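You operate a simulated robot arm through the tools that you are given. There is no shell and no other tool.

You run a simulated robot arm. Do the job below in one go: nothing can be reset, and whatever is moved stays where it is left.

Task
Set the controls near the top of the island. At the end: the green knob on the steering mirror is turned to low; the blue knob on the steering mirror is turned to high; the screw of the post holder is turned to free; the magnet switch of the blue mirror is switched on; whatever was shut is shut again. Leave all else as you found it, and nothing knocked over.

Only the result counts: the job must be done as asked and must still hold three seconds after the hand-in. Knocking over, shifting, dropping, spilling or breaking anything else fails it.

Robot
A 7-joint arm with a two-finger parallel gripper, fixed in place. Base frame: the origin is at the foot of the arm, x ahead of it, y to its left, z up; the work surface is at about z = 85. Readings come in cm, degrees, newtons and seconds.
Its first joint turns from -132.0 to 132.0 degrees. Payload 3.91 kg.
The TCP is the grasp point between the finger pads, 3 cm short of the fingertips. In the tool frame z runs along the fingers and y along their closing line. Largest opening 11 cm; finger width 2, thickness 1; the body of the gripper, 4.8 by 11.2 cm, starts 5.5 cm behind the TCP.
Orientation is that of the tool frame in the base frame, as a unit quaternion [x, y, z, w]. With the fingers straight down and closing along the base's y, the tool's x points along the base's -x, its y along +y and its z along -z.

Tools
- The arm moves only by the tool arm_command. Its argument "targets" is a list of rows, each an object of numbers (a shift or turn left out is 0, a gripper value left out holds the last): "grip": the gripper command, from -1 (fully open) to 1 (shut), values between in proportion; "dx", "dy", "dz": the shift along the tool's x, y, z in units of 50 mm (1.0 is 50 mm); "ax", "ay", "az": the turn, a rotation vector about the tool's x, y, z in units of 6 degrees (1.0 is 6 degrees). In form: [{"grip": .., "dx": .., "dy": .., "dz": .., "ax": .., "ay": .., "az": ..}, ...]. A call has 1 to 20 rows; each row shifts and turns the commanded pose from where the row before left it, along the tool's axes as they then stand. A call with a number of a shift or a turn outside -1 to 1 is refused whole. A row lasts 0.2 s, in which the tool goes at most 5 cm and 8.6 degrees; a call with a longer step from one row to the next is refused whole, and so is a gripper value outside its range. A pose out of reach is approached as far as the arm can. The call stops where the force on the tool passes 40 N (or 10 N more than at its start, if that is more) or the arm is blocked; 0.2 s more then pass. Each finger travels about 10.8 cm/s and halts on what it meets, pressing with about 38 N; the grip force reading is that of the motor and also rises with nothing between the fingers. The clock runs only during rows and for 0.2 s after the last one: add rows that do not move to give the fingers time. The reply holds the time, the measured pose of the TCP, the force on the tool along the base axes, the opening and the grip force, in the units named above and with some noise, with the torque about the TCP (base axes, N m) and any sound that the robot's microphone picked up.
- Cameras (640 x 400 px; columns grow to the right, rows downward): "scene" is fixed at [21.79, -64.83, 171.23]; the picture's right is [0.93, -0.37, 0.00], its down [-0.20, -0.50, -0.84] and it looks along [0.31, 0.78, -0.54] (base axes); focal length 356 px, centre (320, 200). "wrist" rides on the gripper at [7.2, 1.7, -10.3] in the tool frame; the picture's right is [-0.23, 0.97, 0.00], its down [-0.76, -0.18, -0.62] and it looks along [-0.61, -0.14, 0.78] (tool axes); focal length 222 px, centre (320, 200). There is no depth. A picture from a camera that has moved, and an enlarged one, comes with that camera's place and axes in the base frame and with its lens.
- camera(camera): a new picture of that camera. The clock stands still meanwhile.
- zoom(camera, box): a new picture of the part [left, top, right, bottom] of that camera's present view, enlarged. The clock stands still meanwhile.
- job_done(): hands the job in; it is judged then, once.

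Places have to be worked out from the pictures, the camera data and where the tool is seen. Open the gripper and draw the arm clear of the work before you hand the job in, unless the task says otherwise.

The tools are called after ">>>" as name(argument=value, ...) on one line, values as JSON. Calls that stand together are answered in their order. arm_command: Moves the arm, as the interface text tells. Its arguments: {"type":"object","properties":{"targets":{"type":"array"}},"required":["targets"]} The other tools are called the same way: camera (camera) takes a picture; zoom (camera, box) takes an enlarged picture of a part of a camera's view; job_done () hands the job in.

At the start:

```text
t: 0.0
tcp_pos: [54.9, 3.43, 129.94]
tcp_rot: [-0.001, 1.0, 0.0, 0.0]
ft_force: [-0.1, 0.7, -0.3]
wrist_torque: [0.01, 0.01, -0.01]
grip_width: 11.01
finger_force: 0.1
```

scene: 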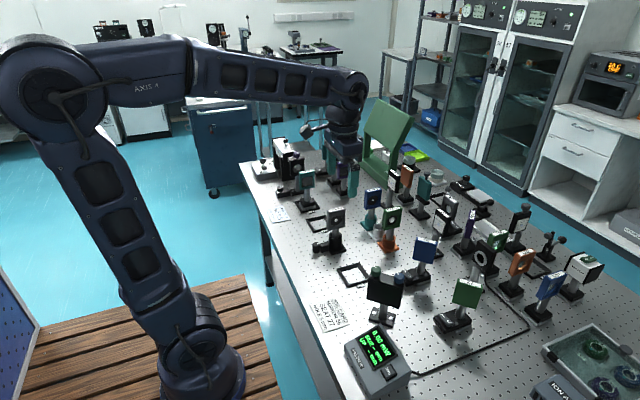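
wrist: 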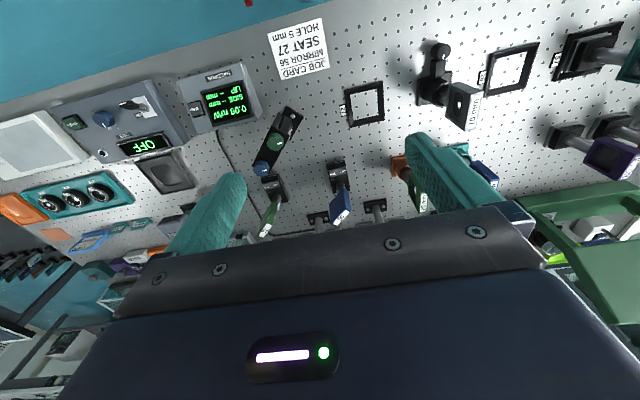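

I start by looking closely at the scene from both cameras before moving anything.

>>> zoom(camera="scene", box=[320, 230, 480, 330])

>>> zoom(camera="scene", box=[240, 130, 400, 230])

>>> zoom(camera="scene", box=[380, 150, 540, 250])

>>> zoom(camera="scene", box=[480, 220, 640, 400])

>>> zoom(camera="wrist", box=[220, 80, 380, 240])

>>> zoom(camera="wrist", box=[0, 60, 240, 240])

```text
4.00 times, centred on (400, 280) of scene
camera zoom: at [21.79, -64.83, 171.23], right [0.93, -0.37, 0.0], down [-0.2, -0.5, -0.84], along [0.31, 0.78, -0.54], focal length 1425 px, centre (0, -120)
```

zoom: 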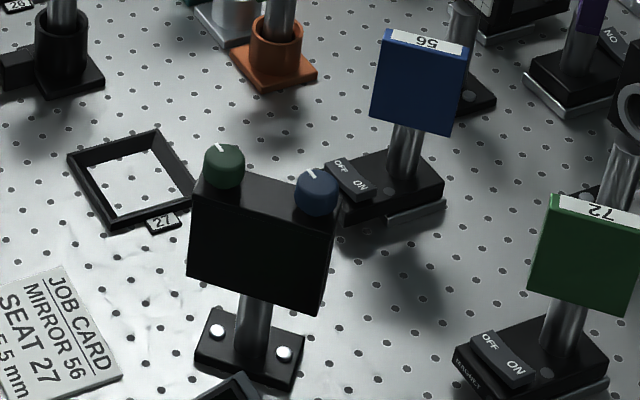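

```text
4.00 times, centred on (320, 180) of scene
camera zoom: at [21.79, -64.83, 171.23], right [0.93, -0.37, 0.0], down [-0.2, -0.5, -0.84], along [0.31, 0.78, -0.54], focal length 1425 px, centre (320, 280)
```

zoom: 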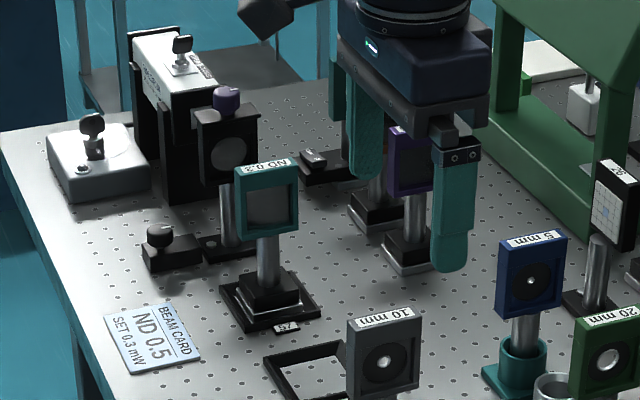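

```text
4.00 times, centred on (460, 200) of scene
camera zoom: at [21.79, -64.83, 171.23], right [0.93, -0.37, 0.0], down [-0.2, -0.5, -0.84], along [0.31, 0.78, -0.54], focal length 1425 px, centre (-240, 200)
```

zoom: 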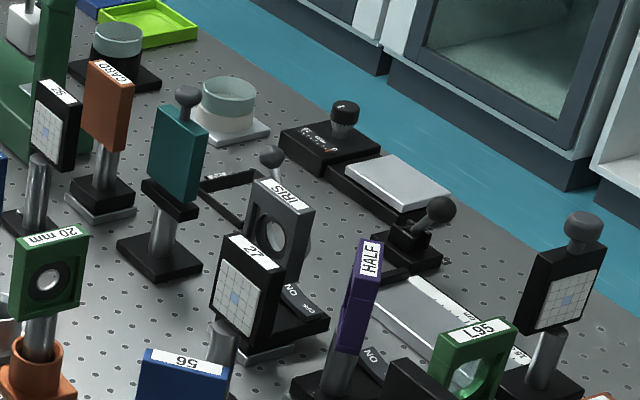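

```text
2.22 times, centred on (560, 310) of scene
camera zoom: at [21.79, -64.83, 171.23], right [0.93, -0.37, 0.0], down [-0.2, -0.5, -0.84], along [0.31, 0.78, -0.54], focal length 792 px, centre (-213, -44)
```

zoom: 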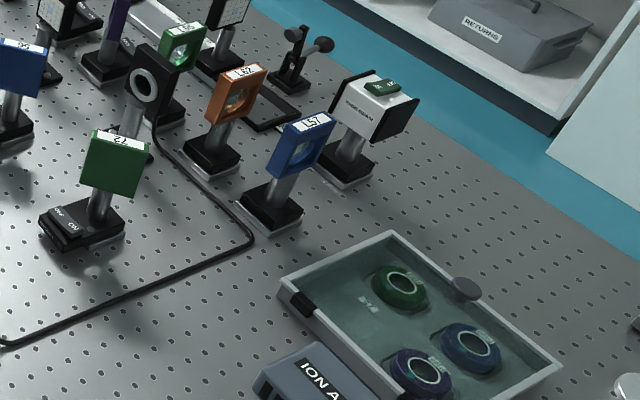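

```text
2.50 times, centred on (300, 160) of wrist
camera zoom: at [47.68, 5.16, 140.34], right [0.23, 0.97, 0.0], down [0.76, -0.18, 0.62], along [0.61, -0.14, -0.78], focal length 555 px, centre (370, 300)
```

zoom: 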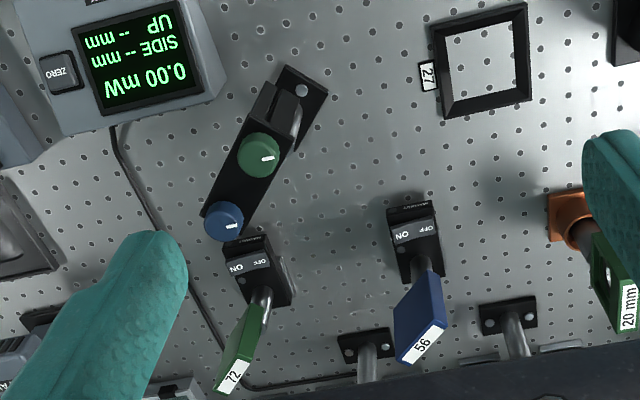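

```text
2.22 times, centred on (120, 150) of wrist
camera zoom: at [47.68, 5.16, 140.34], right [0.23, 0.97, 0.0], down [0.76, -0.18, 0.62], along [0.61, -0.14, -0.78], focal length 494 px, centre (764, 311)
```

zoom: 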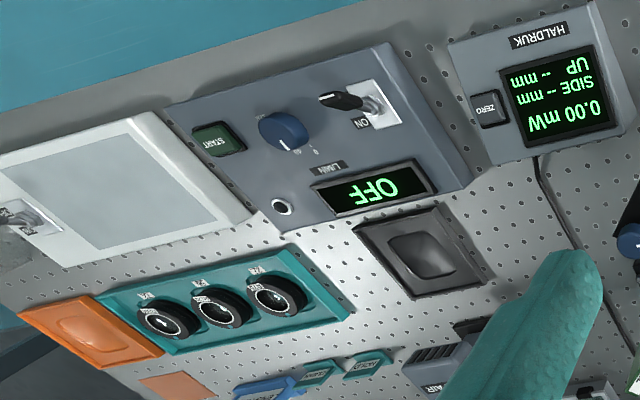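

I look further at the other items, to find the post holder with a screw and anything that is shut.

>>> zoom(camera="scene", box=[290, 190, 370, 260])

>>> zoom(camera="scene", box=[240, 130, 330, 210])

>>> zoom(camera="scene", box=[355, 260, 415, 330])

>>> zoom(camera="wrist", box=[380, 20, 640, 200])

>>> zoom(camera="wrist", box=[230, 100, 330, 180])

>>> zoom(camera="scene", box=[330, 150, 450, 250])

>>> zoom(camera="scene", box=[440, 170, 560, 270])

>>> zoom(camera="scene", box=[320, 320, 440, 400])

```text
5.71 times, centred on (330, 225) of scene
camera zoom: at [21.79, -64.83, 171.23], right [0.93, -0.37, 0.0], down [-0.2, -0.5, -0.84], along [0.31, 0.78, -0.54], focal length 2036 px, centre (263, 57)
```

zoom: 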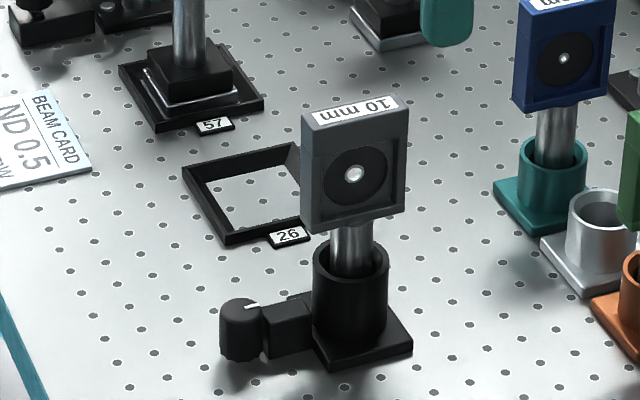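

```text
5.00 times, centred on (285, 170) of scene
camera zoom: at [21.79, -64.83, 171.23], right [0.93, -0.37, 0.0], down [-0.2, -0.5, -0.84], along [0.31, 0.78, -0.54], focal length 1781 px, centre (495, 350)
```

zoom: 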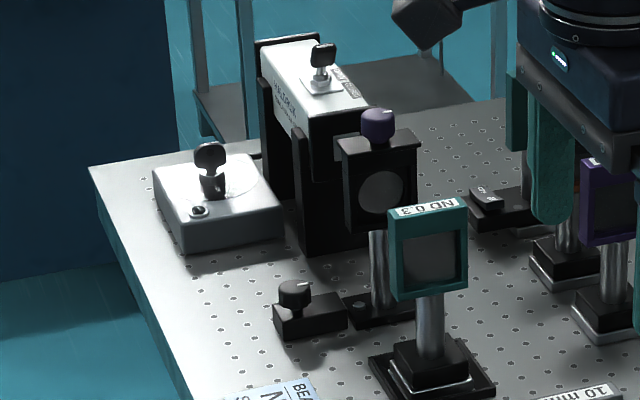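

```text
5.71 times, centred on (385, 295) of scene
camera zoom: at [21.79, -64.83, 171.23], right [0.93, -0.37, 0.0], down [-0.2, -0.5, -0.84], along [0.31, 0.78, -0.54], focal length 2036 px, centre (-51, -343)
```

zoom: 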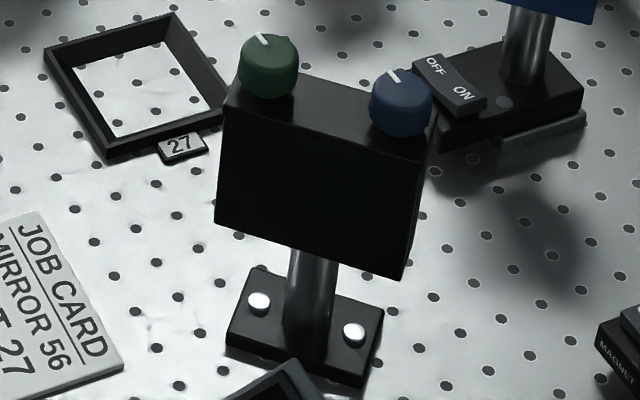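

```text
2.22 times, centred on (510, 110) of wrist
camera zoom: at [47.68, 5.16, 140.34], right [0.23, 0.97, 0.0], down [0.76, -0.18, 0.62], along [0.61, -0.14, -0.78], focal length 494 px, centre (-102, 400)
```

zoom: 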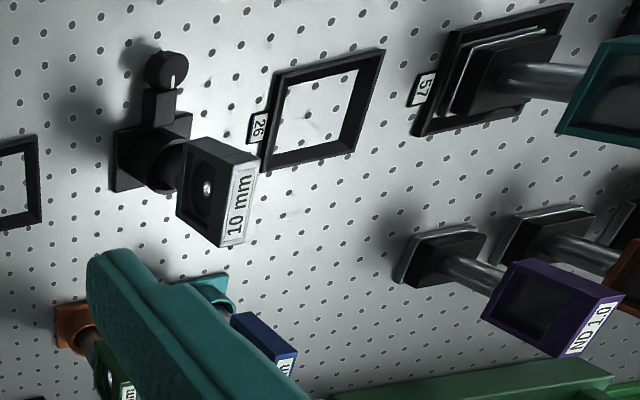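

```text
5.00 times, centred on (280, 140) of wrist
camera zoom: at [47.68, 5.16, 140.34], right [0.23, 0.97, 0.0], down [0.76, -0.18, 0.62], along [0.61, -0.14, -0.78], focal length 1111 px, centre (520, 500)
```

zoom: 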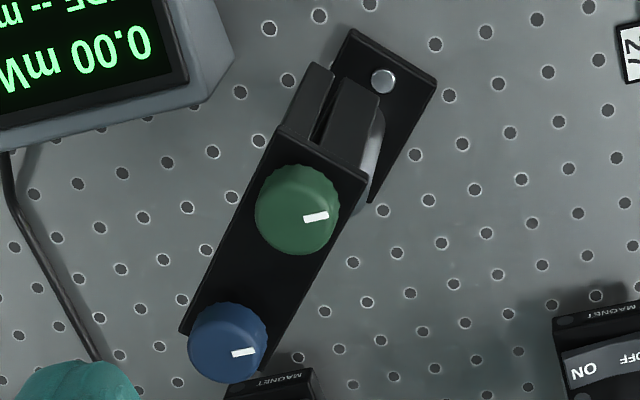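

```text
4.00 times, centred on (390, 200) of scene
camera zoom: at [21.79, -64.83, 171.23], right [0.93, -0.37, 0.0], down [-0.2, -0.5, -0.84], along [0.31, 0.78, -0.54], focal length 1425 px, centre (40, 200)
```

zoom: 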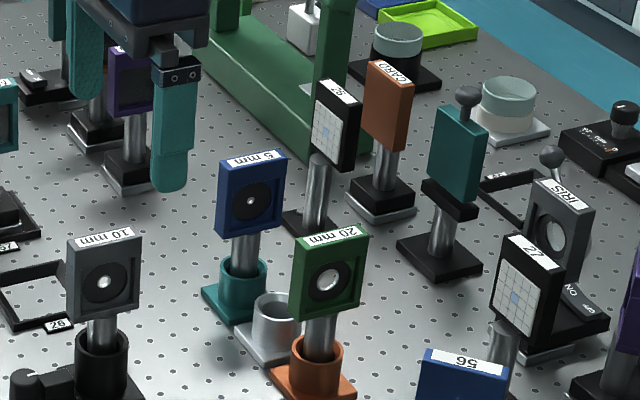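

```text
4.00 times, centred on (500, 220) of scene
camera zoom: at [21.79, -64.83, 171.23], right [0.93, -0.37, 0.0], down [-0.2, -0.5, -0.84], along [0.31, 0.78, -0.54], focal length 1425 px, centre (-400, 120)
```

zoom: 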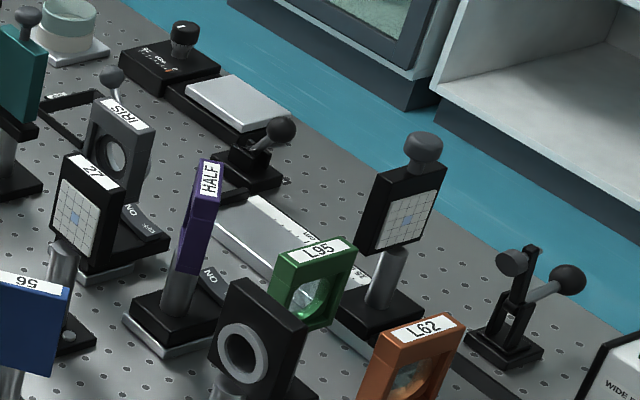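

```text
5.00 times, centred on (380, 360) of scene
camera zoom: at [21.79, -64.83, 171.23], right [0.93, -0.37, 0.0], down [-0.2, -0.5, -0.84], along [0.31, 0.78, -0.54], focal length 1781 px, centre (20, -600)
```

zoom: 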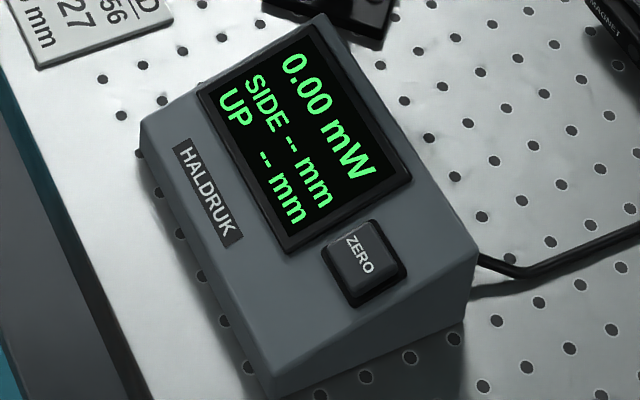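

The zoomed pictures put the green knob near (61, -6, 104), the blue one near (66, -10, 104), the 56 mirror's rocker near (79, 3, 89) and the screw of the black post holder near (58, 29, 88). I look closer at each for marks and labels.

>>> zoom(camera="wrist", box=[255, 130, 303, 160])

>>> zoom(camera="wrist", box=[250, 155, 282, 175])

>>> zoom(camera="wrist", box=[415, 35, 479, 75])

>>> zoom(camera="scene", box=[305, 225, 353, 255])

>>> zoom(camera="scene", box=[395, 230, 443, 290])

>>> zoom(camera="scene", box=[365, 258, 413, 288])

```text
13.33 times, centred on (279, 145) of wrist
camera zoom: at [47.68, 5.16, 140.34], right [0.23, 0.97, 0.0], down [0.76, -0.18, 0.62], along [0.61, -0.14, -0.78], focal length 2962 px, centre (867, 933)
```

zoom: 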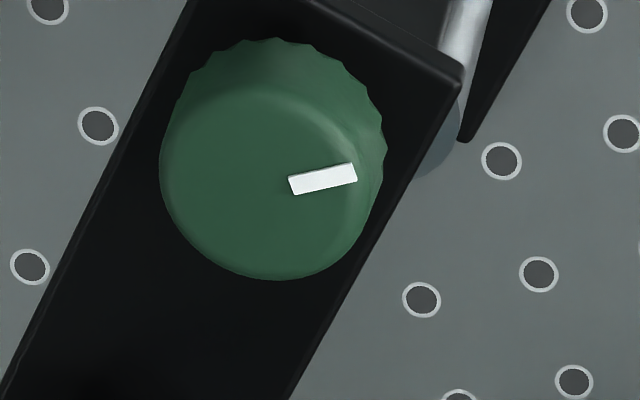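

```text
16.00 times, centred on (266, 165) of wrist
camera zoom: at [47.68, 5.16, 140.34], right [0.23, 0.97, 0.0], down [0.76, -0.18, 0.62], along [0.61, -0.14, -0.78], focal length 3554 px, centre (1184, 760)
```

zoom: 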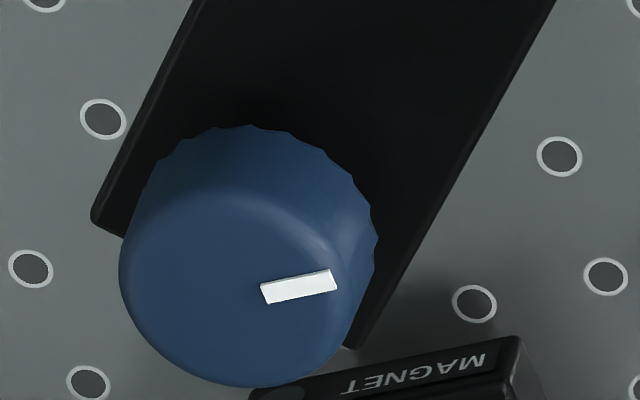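

```text
10.00 times, centred on (447, 55) of wrist
camera zoom: at [47.68, 5.16, 140.34], right [0.23, 0.97, 0.0], down [0.76, -0.18, 0.62], along [0.61, -0.14, -0.78], focal length 2221 px, centre (-950, 1650)
```

zoom: 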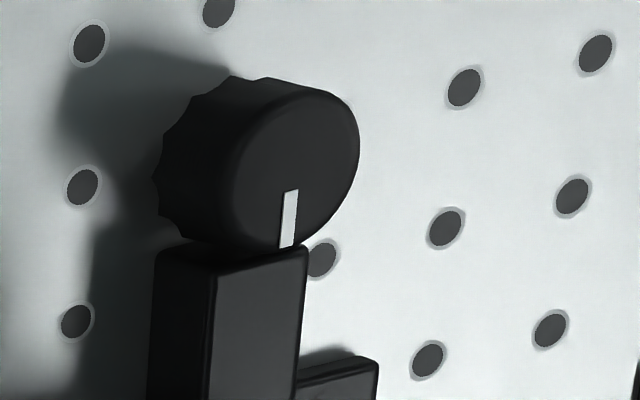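

```text
13.33 times, centred on (329, 240) of scene
camera zoom: at [21.79, -64.83, 171.23], right [0.93, -0.37, 0.0], down [-0.2, -0.5, -0.84], along [0.31, 0.78, -0.54], focal length 4750 px, centre (200, -333)
```

zoom: 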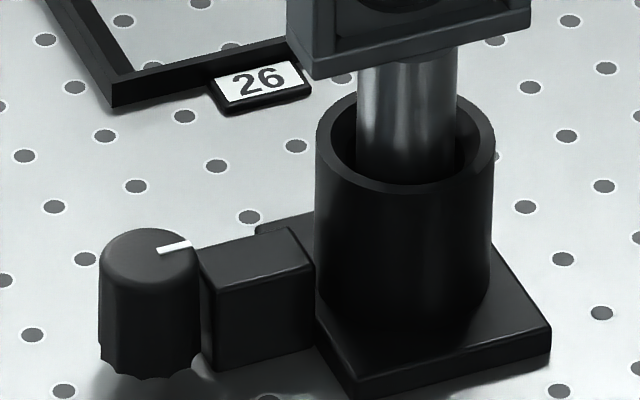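

```text
6.67 times, centred on (419, 260) of scene
camera zoom: at [21.79, -64.83, 171.23], right [0.93, -0.37, 0.0], down [-0.2, -0.5, -0.84], along [0.31, 0.78, -0.54], focal length 2375 px, centre (-340, -200)
```

zoom: 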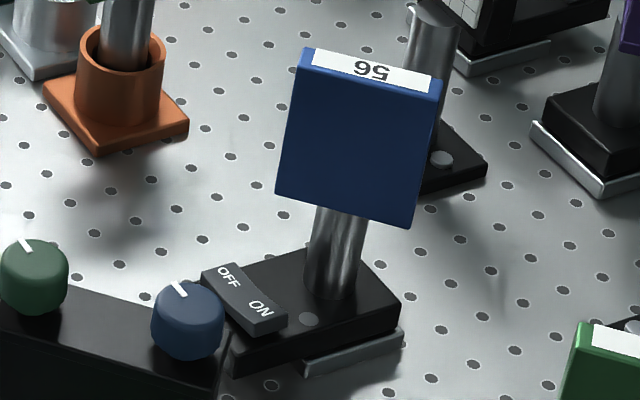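

```text
13.33 times, centred on (389, 273) of scene
camera zoom: at [21.79, -64.83, 171.23], right [0.93, -0.37, 0.0], down [-0.2, -0.5, -0.84], along [0.31, 0.78, -0.54], focal length 4750 px, centre (-600, -773)
```

zoom: 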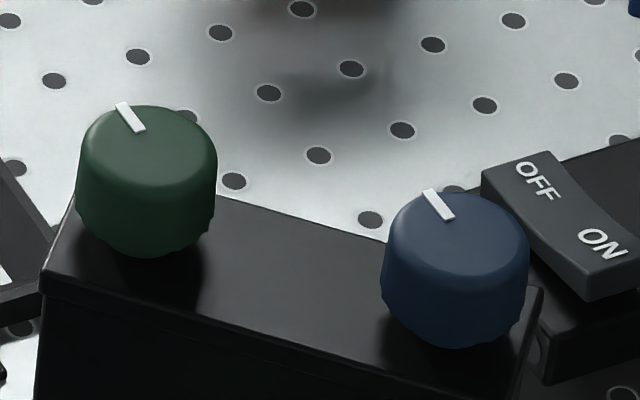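

The knobs carry only a white mark, with no letters beside them. I look at the other knobs and panels for the turning convention used here and for any small labels.

>>> zoom(camera="wrist", box=[90, 90, 170, 140])

>>> zoom(camera="scene", box=[445, 165, 509, 205])

>>> zoom(camera="scene", box=[270, 145, 334, 205])

>>> zoom(camera="wrist", box=[20, 170, 130, 230])

>>> zoom(camera="scene", box=[540, 330, 640, 400])

>>> zoom(camera="wrist", box=[510, 190, 640, 300])

```text
8.00 times, centred on (130, 115) of wrist
camera zoom: at [47.68, 5.16, 140.34], right [0.23, 0.97, 0.0], down [0.76, -0.18, 0.62], along [0.61, -0.14, -0.78], focal length 1777 px, centre (1840, 880)
```

zoom: 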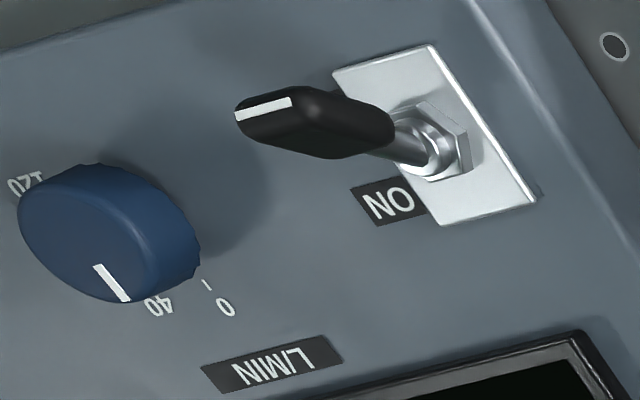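

```text
10.00 times, centred on (477, 185) of scene
camera zoom: at [21.79, -64.83, 171.23], right [0.93, -0.37, 0.0], down [-0.2, -0.5, -0.84], along [0.31, 0.78, -0.54], focal length 3562 px, centre (-1250, 350)
```

zoom: 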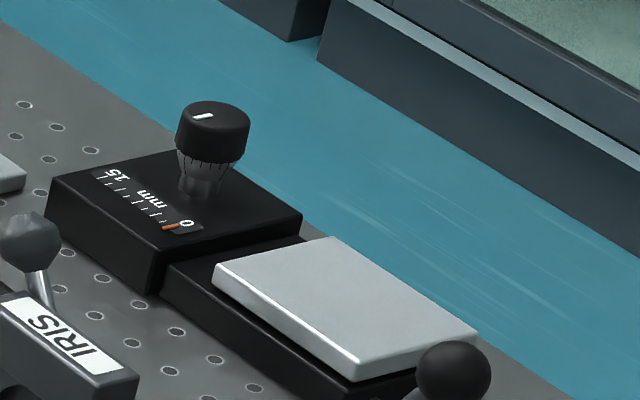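

```text
6.67 times, centred on (302, 175) of scene
camera zoom: at [21.79, -64.83, 171.23], right [0.93, -0.37, 0.0], down [-0.2, -0.5, -0.84], along [0.31, 0.78, -0.54], focal length 2375 px, centre (440, 367)
```

zoom: 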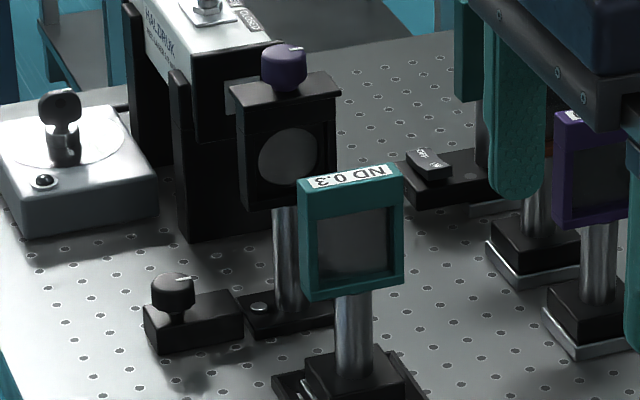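

```text
5.82 times, centred on (75, 200) of wrist
camera zoom: at [47.68, 5.16, 140.34], right [0.23, 0.97, 0.0], down [0.76, -0.18, 0.62], along [0.61, -0.14, -0.78], focal length 1292 px, centre (1746, 200)
```

zoom: 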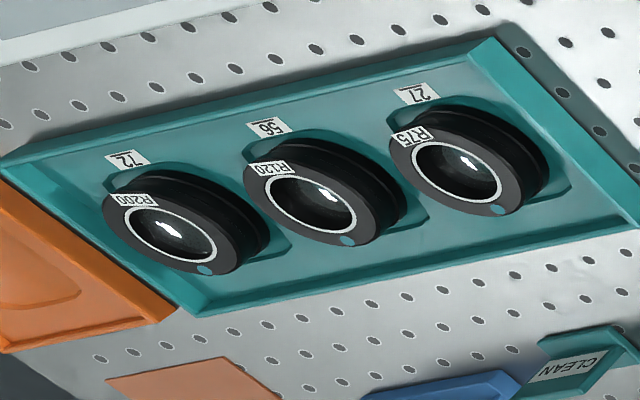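

```text
5.71 times, centred on (590, 365) of scene
camera zoom: at [21.79, -64.83, 171.23], right [0.93, -0.37, 0.0], down [-0.2, -0.5, -0.84], along [0.31, 0.78, -0.54], focal length 2036 px, centre (-1223, -743)
```

zoom: 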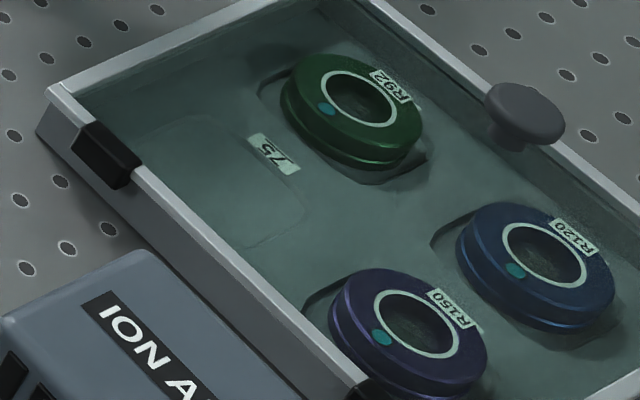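

```text
3.64 times, centred on (575, 245) of wrist
camera zoom: at [47.68, 5.16, 140.34], right [0.23, 0.97, 0.0], down [0.76, -0.18, 0.62], along [0.61, -0.14, -0.78], focal length 808 px, centre (-607, 36)
```

zoom: 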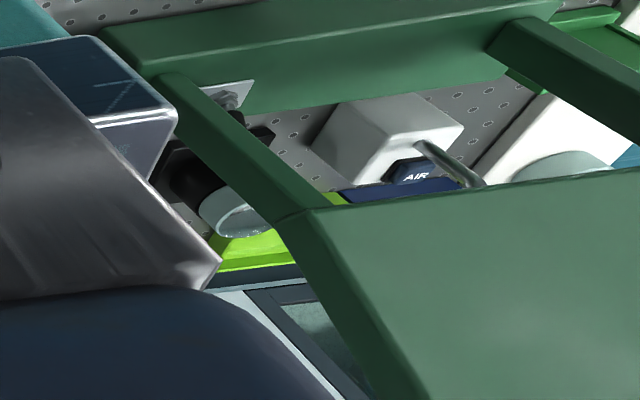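

The flow panel's scale grows clockwise (0, 40 … 120), so I take clockwise as high and counter-clockwise as low, and counter-clockwise as free for the screw. I move above the steering mirror and turn the fingers so they close across its body, for a closer look.

>>> arm_command(targets=[{"grip": -1, "dx": -0.2, "dy": -0.235, "dz": 0.25}, {"dx": -0.2, "dy": -0.235, "dz": 0.25}, {"dx": -0.2, "dy": -0.235, "dz": 0.25}, {"dx": -0.2, "dy": -0.235, "dz": 0.25}, {"dx": -0.13, "dy": -0.235, "dz": 0.25}, {"dx": -0.13, "dy": -0.235, "dz": 0.25}, {"dx": -0.13, "dy": -0.235, "dz": 0.25}, {"dx": -0.13, "dy": -0.235, "dz": 0.25}, {"az": 0.9375}, {"az": 0.9375}, {"az": 0.9375}, {"az": 0.9375}, {"az": 0.9375}, {"az": 0.9375}, {"az": 0.9375}, {"az": 0.9375}, {}])

```text
t: 3.6
tcp_pos: [61.47, -6.11, 120.03]
tcp_rot: [0.383, 0.924, 0.0, 0.0]
ft_force: [-0.1, 0.1, 2.0]
wrist_torque: [-0.02, -0.03, 0.0]
grip_width: 10.99
finger_force: 0.2
```

The tool is now above the green knob at z=120 with the fingers closing along the 45° normal. I take pictures from here.

>>> camera(camera="wrist")

>>> camera(camera="scene")

```text
taken
camera wrist: at [57.53, 0.3, 130.35], right [0.85, 0.53, 0.0], down [0.41, -0.66, 0.62], along [0.33, -0.53, -0.78], focal length 222 px, centre (320, 200)
```

wrist: 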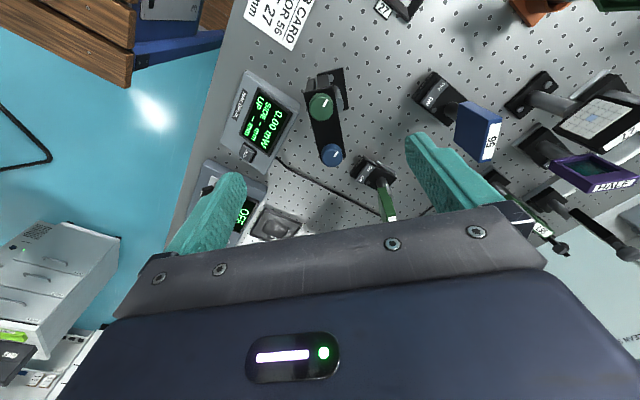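

```text
taken
```

scene: 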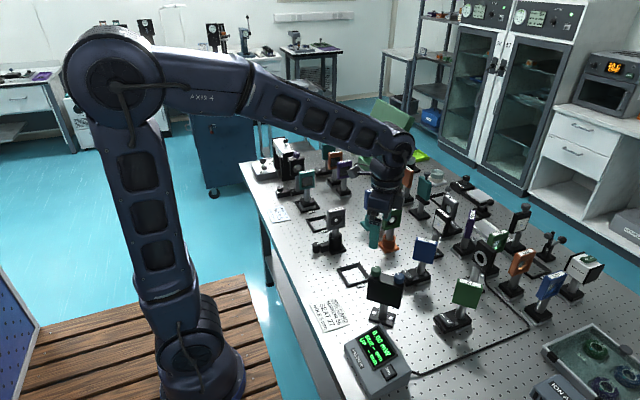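

I zoom on both knobs from this nearer view to fix their centres and heights.

>>> zoom(camera="wrist", box=[290, 80, 370, 130])

>>> zoom(camera="wrist", box=[290, 125, 370, 175])

>>> zoom(camera="wrist", box=[400, 60, 512, 170])

```text
8.00 times, centred on (330, 105) of wrist
camera zoom: at [57.53, 0.3, 130.35], right [0.85, 0.53, 0.0], down [0.41, -0.66, 0.62], along [0.33, -0.53, -0.78], focal length 1777 px, centre (240, 960)
```

zoom: 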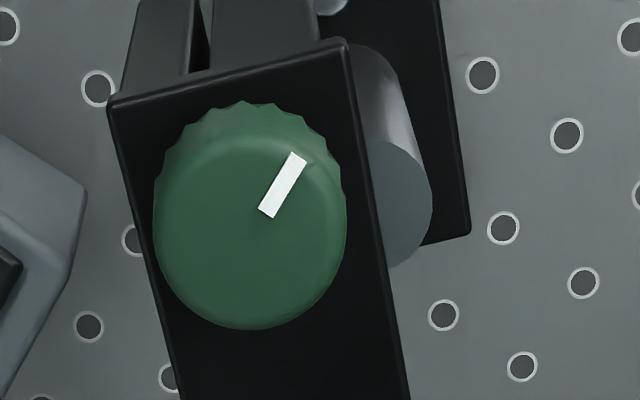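

```text
8.00 times, centred on (330, 150) of wrist
camera zoom: at [57.53, 0.3, 130.35], right [0.85, 0.53, 0.0], down [0.41, -0.66, 0.62], along [0.33, -0.53, -0.78], focal length 1777 px, centre (240, 600)
```

zoom: 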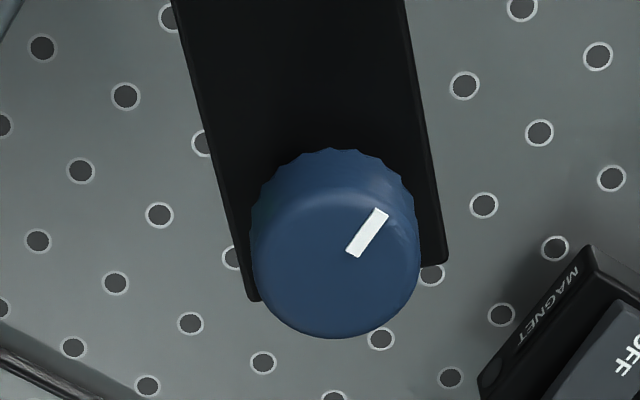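

```text
3.64 times, centred on (456, 115) of wrist
camera zoom: at [57.53, 0.3, 130.35], right [0.85, 0.53, 0.0], down [0.41, -0.66, 0.62], along [0.33, -0.53, -0.78], focal length 808 px, centre (-174, 509)
```

zoom: 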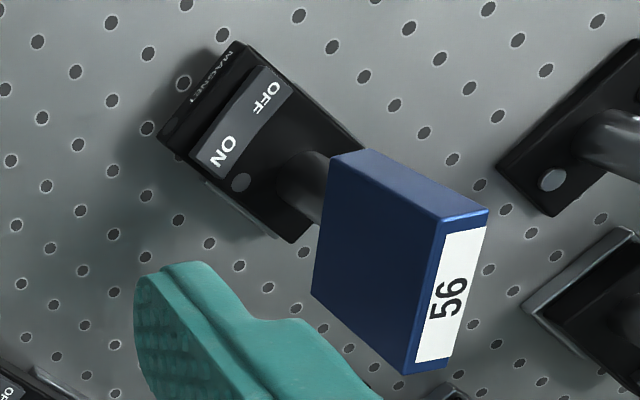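

The two wrist views agree: green knob centre ≈ (61.5, -5.8), blue ≈ (65.65, -10.0), tops near z ≈ 105–106, body top about 2 cm lower. I come down to TCP z=113 with the fingers half closed and check the height against the fingertips.

>>> arm_command(targets=[{"grip": 0, "dx": 0.033, "dy": 0.041, "dz": 0.35}, {"dz": 0.35}, {"dz": 0.35}, {"dz": 0.35}, {}, {}])

>>> zoom(camera="wrist", box=[240, 100, 400, 220])

>>> zoom(camera="scene", box=[345, 225, 425, 295])

```text
t: 5.0
tcp_pos: [61.53, -5.95, 113.24]
tcp_rot: [0.382, 0.924, 0.0, 0.0]
ft_force: [-0.3, -0.3, 0.0]
wrist_torque: [-0.04, 0.01, 0.02]
grip_width: 5.51
finger_force: 0.0
```

```text
3.33 times, centred on (320, 160) of wrist
camera zoom: at [57.62, 0.38, 123.48], right [0.85, 0.53, 0.0], down [0.41, -0.66, 0.62], along [0.33, -0.53, -0.78], focal length 740 px, centre (320, 333)
```

zoom: 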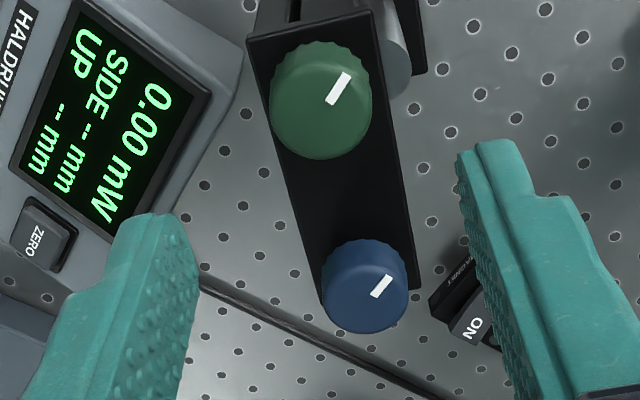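

```text
5.71 times, centred on (385, 260) of scene
camera zoom: at [21.79, -64.83, 171.23], right [0.93, -0.37, 0.0], down [-0.2, -0.5, -0.84], along [0.31, 0.78, -0.54], focal length 2036 px, centre (-51, -143)
```

zoom: 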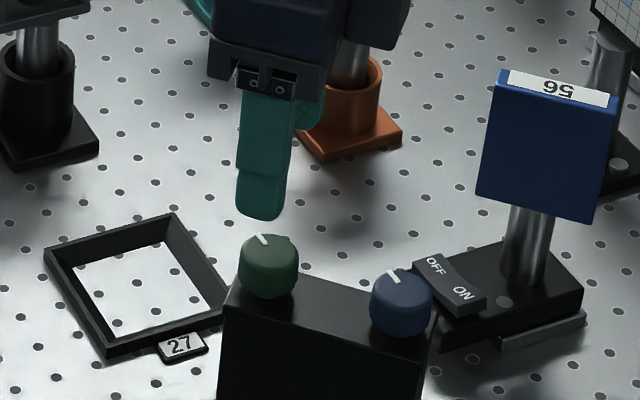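

The wrist view shows the green knob centred between the fingers, top at about z=105. I descend to TCP z≈107 so the tips reach about 1 cm down the knob's side, still above the mirror body.

>>> arm_command(targets=[{"grip": 0, "dz": 0.25}, {"dz": 0.25}, {"dz": 0.25}, {"dz": 0.25}, {"dz": 0.24}, {}])

>>> camera(camera="wrist")

>>> zoom(camera="scene", box=[350, 235, 422, 295])

```text
t: 6.4
tcp_pos: [61.53, -5.76, 106.92]
tcp_rot: [0.382, 0.924, 0.0, 0.0]
ft_force: [0.2, 0.0, -0.4]
wrist_torque: [-0.04, -0.03, 0.0]
grip_width: 5.48
finger_force: 0.2
```

```text
taken
camera wrist: at [57.61, 0.63, 117.27], right [0.85, 0.53, 0.0], down [0.41, -0.66, 0.62], along [0.33, -0.53, -0.78], focal length 222 px, centre (320, 200)
```

wrist: 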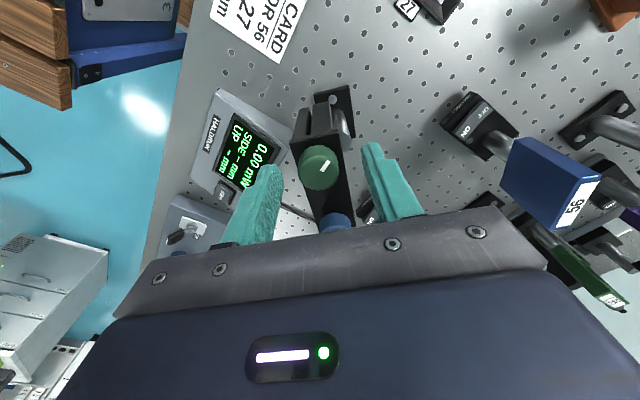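

```text
6.67 times, centred on (386, 265) of scene
camera zoom: at [21.79, -64.83, 171.23], right [0.93, -0.37, 0.0], down [-0.2, -0.5, -0.84], along [0.31, 0.78, -0.54], focal length 2375 px, centre (-120, -233)
```

zoom: 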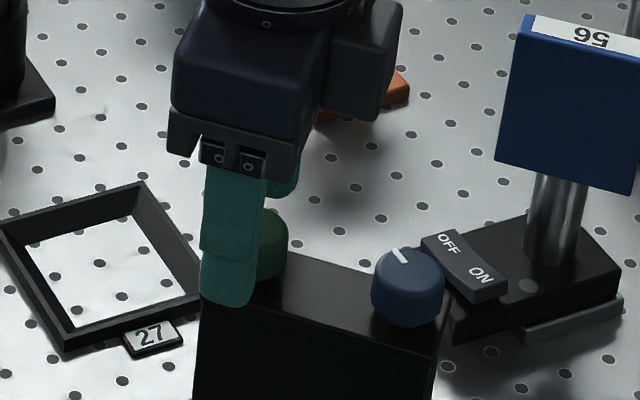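

I zoom in on the wrist view to check how centred the knob is between the fingers.

>>> zoom(camera="wrist", box=[260, 120, 400, 220])

```text
4.00 times, centred on (330, 170) of wrist
camera zoom: at [57.61, 0.63, 117.27], right [0.85, 0.53, 0.0], down [0.41, -0.66, 0.62], along [0.33, -0.53, -0.78], focal length 888 px, centre (280, 320)
```

zoom: 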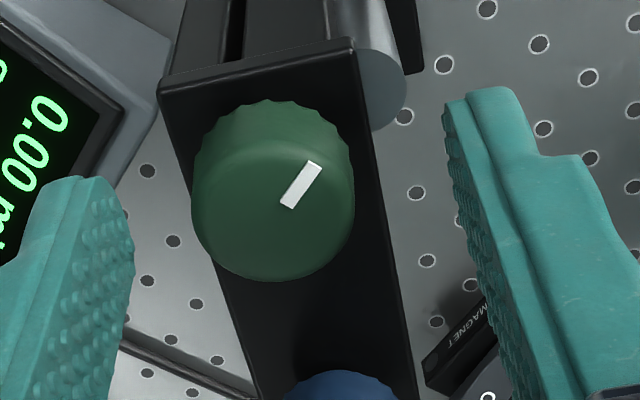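

The knob sits within about 2 mm of the grasp centre. I nudge to centre it, lower 4 mm, and close the fingers on it.

>>> arm_command(targets=[{"grip": 0, "dx": -0.03, "dy": -0.024, "dz": 0.08}, {"grip": 0.3}, {"grip": 0.45}, {"grip": 0.6}, {"grip": 0.6}, {"grip": 0.6}])

>>> zoom(camera="wrist", box=[260, 120, 400, 220])

>>> zoom(camera="scene", box=[350, 235, 422, 295])

```text
t: 7.8
tcp_pos: [61.57, -6.02, 106.44]
tcp_rot: [0.382, 0.924, 0.0, 0.0]
ft_force: [-4.6, -4.6, -0.1]
wrist_torque: [0.07, -0.15, 0.01]
grip_width: 2.7
finger_force: 45.5
```

```text
4.00 times, centred on (330, 170) of wrist
camera zoom: at [57.63, 0.37, 116.85], right [0.85, 0.53, 0.0], down [0.41, -0.66, 0.62], along [0.33, -0.53, -0.78], focal length 888 px, centre (280, 320)
```

zoom: 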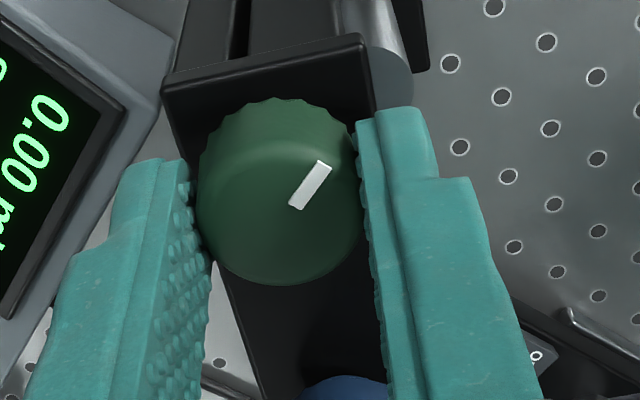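

```text
6.67 times, centred on (386, 265) of scene
camera zoom: at [21.79, -64.83, 171.23], right [0.93, -0.37, 0.0], down [-0.2, -0.5, -0.84], along [0.31, 0.78, -0.54], focal length 2375 px, centre (-120, -233)
```

zoom: 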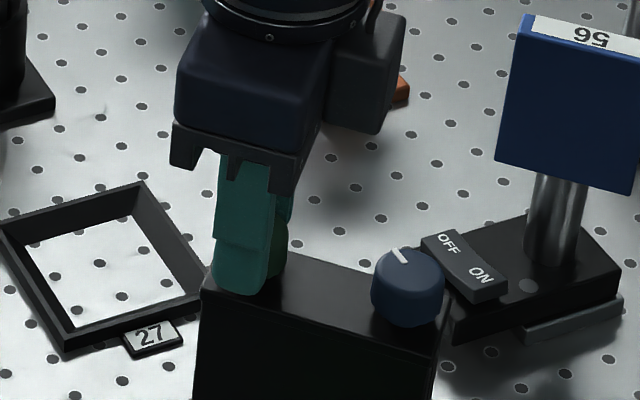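

The knob is held (width 2.7 cm). I turn counter-clockwise (negative az) by 24° and watch the torque and sounds.

>>> arm_command(targets=[{"grip": 0.6, "az": -0.8}, {"az": -0.8}, {"az": -0.8}, {"az": -0.8}, {"az": -0.8}, {}])

>>> zoom(camera="wrist", box=[260, 120, 400, 220])

```text
t: 9.2
tcp_pos: [61.57, -5.98, 106.58]
tcp_rot: [0.181, 0.983, 0.0, 0.0]
ft_force: [0.5, -5.9, 13.7]
wrist_torque: [-0.86, -0.91, 0.01]
grip_width: 2.65
finger_force: 45.4
```

```text
4.00 times, centred on (330, 170) of wrist
camera zoom: at [55.38, -1.79, 116.84], right [0.56, 0.83, 0.0], down [0.65, -0.44, 0.62], along [0.52, -0.35, -0.78], focal length 888 px, centre (280, 320)
```

zoom: 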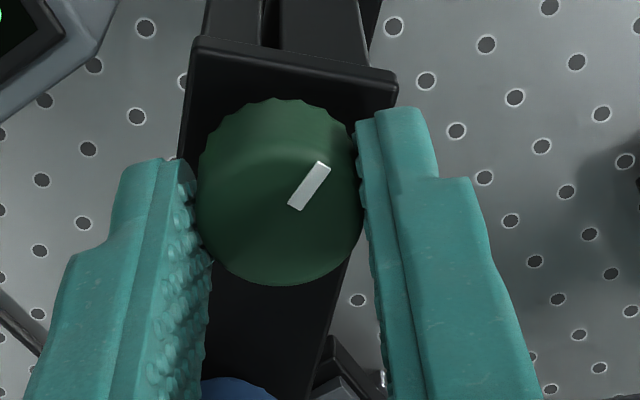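

The knob follows the fingers freely, with no sound yet, but the tool now feels about 14 N upward, perhaps the tips near the body top. I raise the command slightly before turning on.

>>> arm_command(targets=[{"grip": 0.6, "dz": -0.03}, {}])

>>> zoom(camera="scene", box=[350, 235, 422, 295])

```text
t: 9.8
tcp_pos: [61.72, -6.0, 106.52]
tcp_rot: [0.182, 0.983, 0.0, -0.001]
ft_force: [-2.0, -7.8, -7.2]
wrist_torque: [-0.1, -1.05, 0.05]
grip_width: 2.66
finger_force: 45.0
```

```text
6.67 times, centred on (386, 265) of scene
camera zoom: at [21.79, -64.83, 171.23], right [0.93, -0.37, 0.0], down [-0.2, -0.5, -0.84], along [0.31, 0.78, -0.54], focal length 2375 px, centre (-120, -233)
```

zoom: 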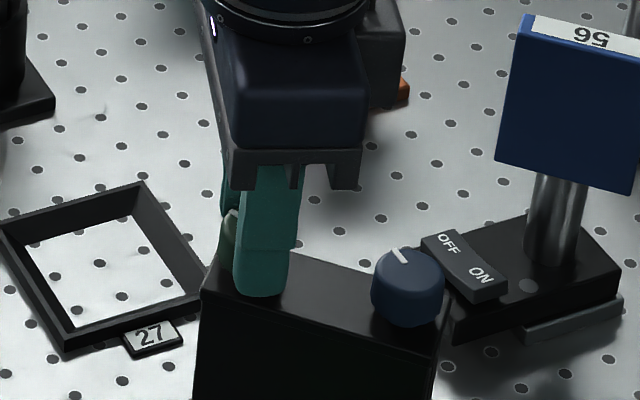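

The vertical force is now small and the fingers still hold the knob. I turn on counter-clockwise another 24°.

>>> arm_command(targets=[{"grip": 0.6, "dz": 0.01, "az": -0.8}, {"az": -0.8}, {"az": -0.8}, {"az": -0.8}, {"az": -0.8}, {}])

>>> zoom(camera="wrist", box=[260, 120, 400, 220])

```text
t: 11.2
tcp_pos: [61.53, -5.97, 106.46]
tcp_rot: [-0.027, 1.0, 0.0, 0.0]
ft_force: [-13.3, -27.3, 1.3]
wrist_torque: [-1.09, -0.13, -0.02]
grip_width: 2.66
finger_force: 45.0
```

```text
4.00 times, centred on (330, 170) of wrist
camera zoom: at [54.23, -4.66, 116.84], right [0.17, 0.98, 0.0], down [0.77, -0.14, 0.62], along [0.61, -0.11, -0.78], focal length 888 px, centre (280, 320)
```

zoom: 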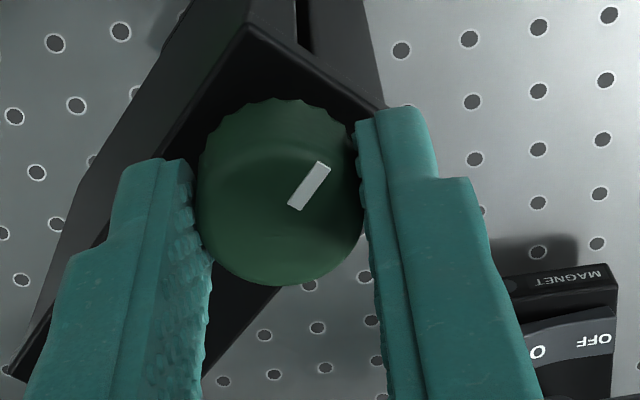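

Turned about 48° so far with no stop, but a 30 N side load has built up. I shift the command 1–2 mm towards the load direction to relieve it, then turn on.

>>> arm_command(targets=[{"grip": 0.6, "dx": 0.02, "dy": -0.04}, {}])

```text
t: 11.8
tcp_pos: [61.52, -5.95, 106.48]
tcp_rot: [-0.026, 1.0, 0.0, -0.001]
ft_force: [-4.8, 0.2, -2.1]
wrist_torque: [-0.25, 0.77, 0.03]
grip_width: 2.66
finger_force: 44.6
```

The side load is gone. I turn a further 24° counter-clockwise.

>>> arm_command(targets=[{"grip": 0.6, "az": -0.8}, {"az": -0.8}, {"az": -0.8}, {"az": -0.8}, {"az": -0.8}, {}])

>>> zoom(camera="wrist", box=[260, 120, 400, 220])

```text
t: 13.2
tcp_pos: [61.53, -5.93, 106.61]
tcp_rot: [-0.235, 0.972, 0.001, 0.001]
ft_force: [4.1, 6.0, 5.2]
wrist_torque: [0.73, -0.4, -0.01]
grip_width: 2.63
finger_force: 44.5
```

```text
4.00 times, centred on (330, 170) of wrist
camera zoom: at [54.32, -7.79, 116.83], right [-0.24, 0.97, 0.0], down [0.76, 0.19, 0.62], along [0.61, 0.15, -0.78], focal length 888 px, centre (280, 320)
```

zoom: 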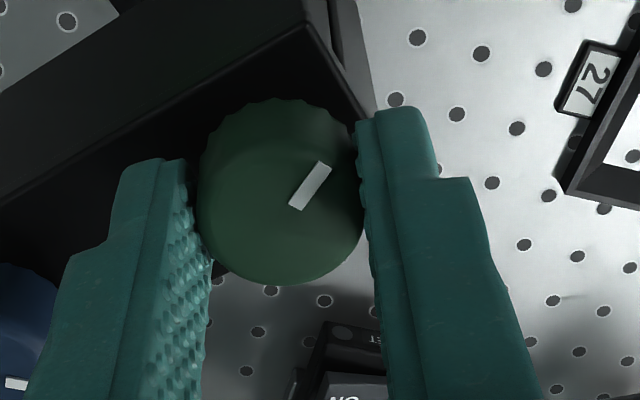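

The knob keeps following at 72°, with no stop. I continue another 24°.

>>> arm_command(targets=[{"grip": 0.6, "az": -0.8}, {"az": -0.8}, {"az": -0.8}, {"az": -0.8}, {"az": -0.8}, {}])

>>> zoom(camera="wrist", box=[260, 120, 400, 220])

```text
t: 14.6
tcp_pos: [61.56, -5.99, 106.44]
tcp_rot: [-0.431, 0.902, -0.001, 0.0]
ft_force: [6.0, 27.8, -8.3]
wrist_torque: [1.12, -1.1, 0.02]
grip_width: 2.66
finger_force: 45.1
```

```text
4.00 times, centred on (330, 170) of wrist
camera zoom: at [55.7, -10.58, 116.84], right [-0.62, 0.79, 0.0], down [0.62, 0.48, 0.62], along [0.49, 0.38, -0.78], focal length 888 px, centre (280, 320)
```

zoom: 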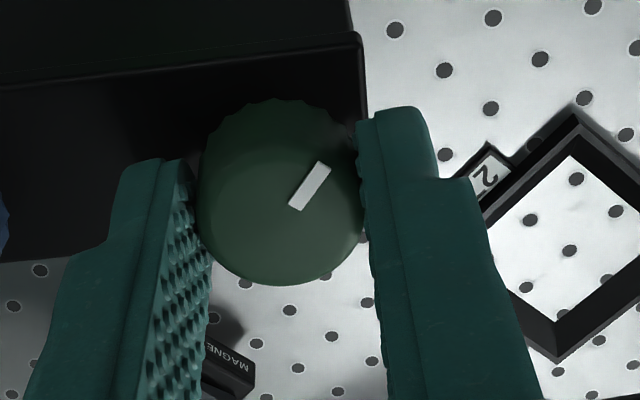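

Now 96° with no stop; there is 28 N sideways again, so I relieve it with a 2 mm shift and then continue in smaller steps.

>>> arm_command(targets=[{"grip": 0.6, "dx": -0.035, "dy": 0.02}, {}])

>>> arm_command(targets=[{"grip": 0.6, "az": -0.8}, {"az": -0.8}, {"az": -0.8}, {"az": -0.8}, {}])

>>> zoom(camera="wrist", box=[260, 120, 400, 220])

```text
t: 15.2
tcp_pos: [61.53, -6.12, 106.55]
tcp_rot: [-0.43, 0.903, -0.001, 0.0]
ft_force: [1.2, 5.9, -4.1]
wrist_torque: [-0.35, -0.18, -0.02]
grip_width: 2.67
finger_force: 45.7
```

```text
t: 16.4
tcp_pos: [61.57, -6.02, 106.56]
tcp_rot: [-0.576, 0.817, -0.002, 0.0]
ft_force: [0.8, -22.0, 24.3]
wrist_torque: [-0.91, 0.44, -0.03]
grip_width: 2.68
finger_force: 44.8
```

```text
4.00 times, centred on (330, 170) of wrist
camera zoom: at [57.52, -12.26, 116.83], right [-0.84, 0.54, 0.0], down [0.42, 0.66, 0.62], along [0.34, 0.52, -0.78], focal length 888 px, centre (280, 320)
```

zoom: 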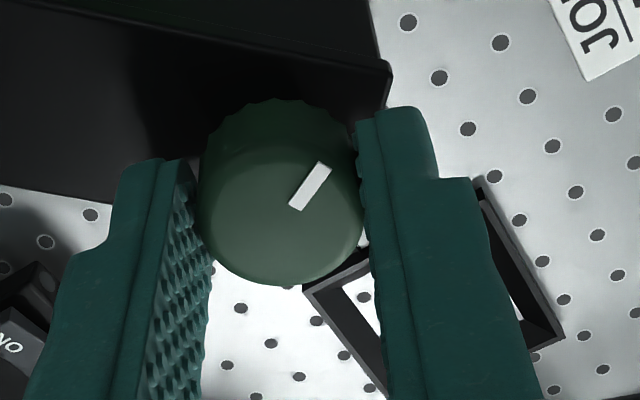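

Now about 115°, still free (no axial torque). I relieve the side and vertical loads, then continue.

>>> arm_command(targets=[{"grip": 0.6, "dx": 0.028, "dy": -0.01, "dz": -0.025}, {}])

>>> arm_command(targets=[{"grip": 0.6, "az": -0.5}, {"az": -0.5}, {"az": -0.5}, {"az": -0.5}, {}])

>>> zoom(camera="wrist", box=[260, 120, 400, 220])

```text
t: 17.0
tcp_pos: [61.56, -6.04, 106.56]
tcp_rot: [-0.576, 0.817, 0.001, 0.0]
ft_force: [10.4, 1.1, -24.7]
wrist_torque: [0.79, -0.98, 0.0]
grip_width: 2.68
finger_force: 44.7
```

```text
t: 18.2
tcp_pos: [61.53, -6.03, 106.65]
tcp_rot: [-0.658, 0.753, 0.0, 0.0]
ft_force: [11.9, 9.4, -36.4]
wrist_torque: [0.38, -0.64, 0.03]
grip_width: 2.66
finger_force: 45.0
```

```text
4.00 times, centred on (330, 170) of wrist
camera zoom: at [58.93, -12.99, 116.96], right [-0.93, 0.36, 0.0], down [0.28, 0.73, 0.62], along [0.22, 0.58, -0.78], focal length 888 px, centre (280, 320)
```

zoom: 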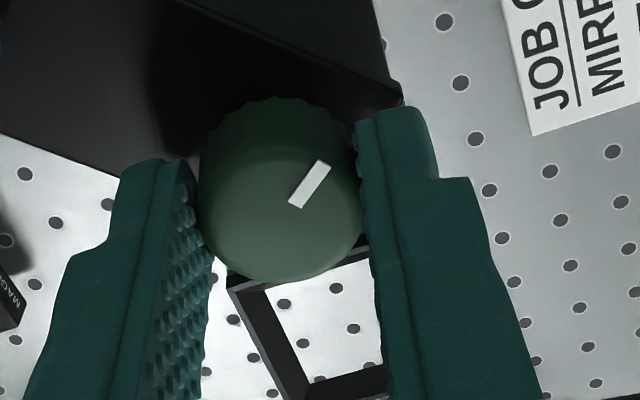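

At 127°, still free; the tool is pulling up 36 N so I lower it a millimetre and go on gently.

>>> arm_command(targets=[{"grip": 0.6, "dx": -0.01, "dz": 0.02}, {}])

>>> arm_command(targets=[{"grip": 0.6, "az": -0.5}, {"az": -0.5}, {"az": -0.5}, {"az": -0.5}, {}])

>>> zoom(camera="wrist", box=[260, 120, 400, 220])

```text
t: 18.8
tcp_pos: [61.63, -6.15, 106.58]
tcp_rot: [-0.658, 0.753, 0.0, -0.001]
ft_force: [9.9, 4.3, -10.2]
wrist_torque: [0.04, 0.26, 0.0]
grip_width: 2.68
finger_force: 45.1
```

```text
t: 20.0
tcp_pos: [61.62, -6.12, 106.62]
tcp_rot: [0.733, -0.68, 0.0, -0.001]
ft_force: [13.8, -6.3, 18.0]
wrist_torque: [-0.24, -0.07, -0.31]
grip_width: 2.65
finger_force: 45.0
```

```text
4.00 times, centred on (330, 170) of wrist
camera zoom: at [60.43, -13.41, 116.92], right [-0.99, 0.15, 0.0], down [0.12, 0.77, 0.62], along [0.1, 0.62, -0.78], focal length 888 px, centre (280, 320)
```

zoom: 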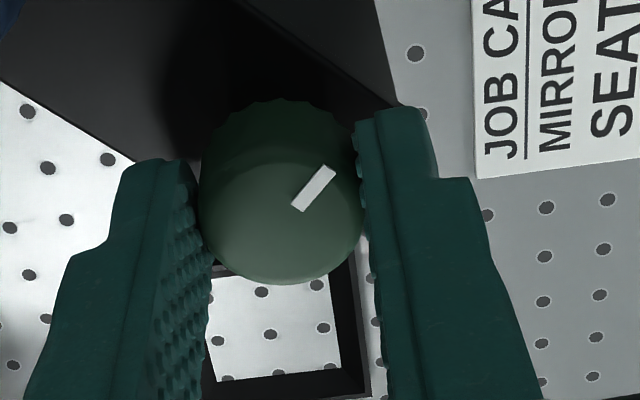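

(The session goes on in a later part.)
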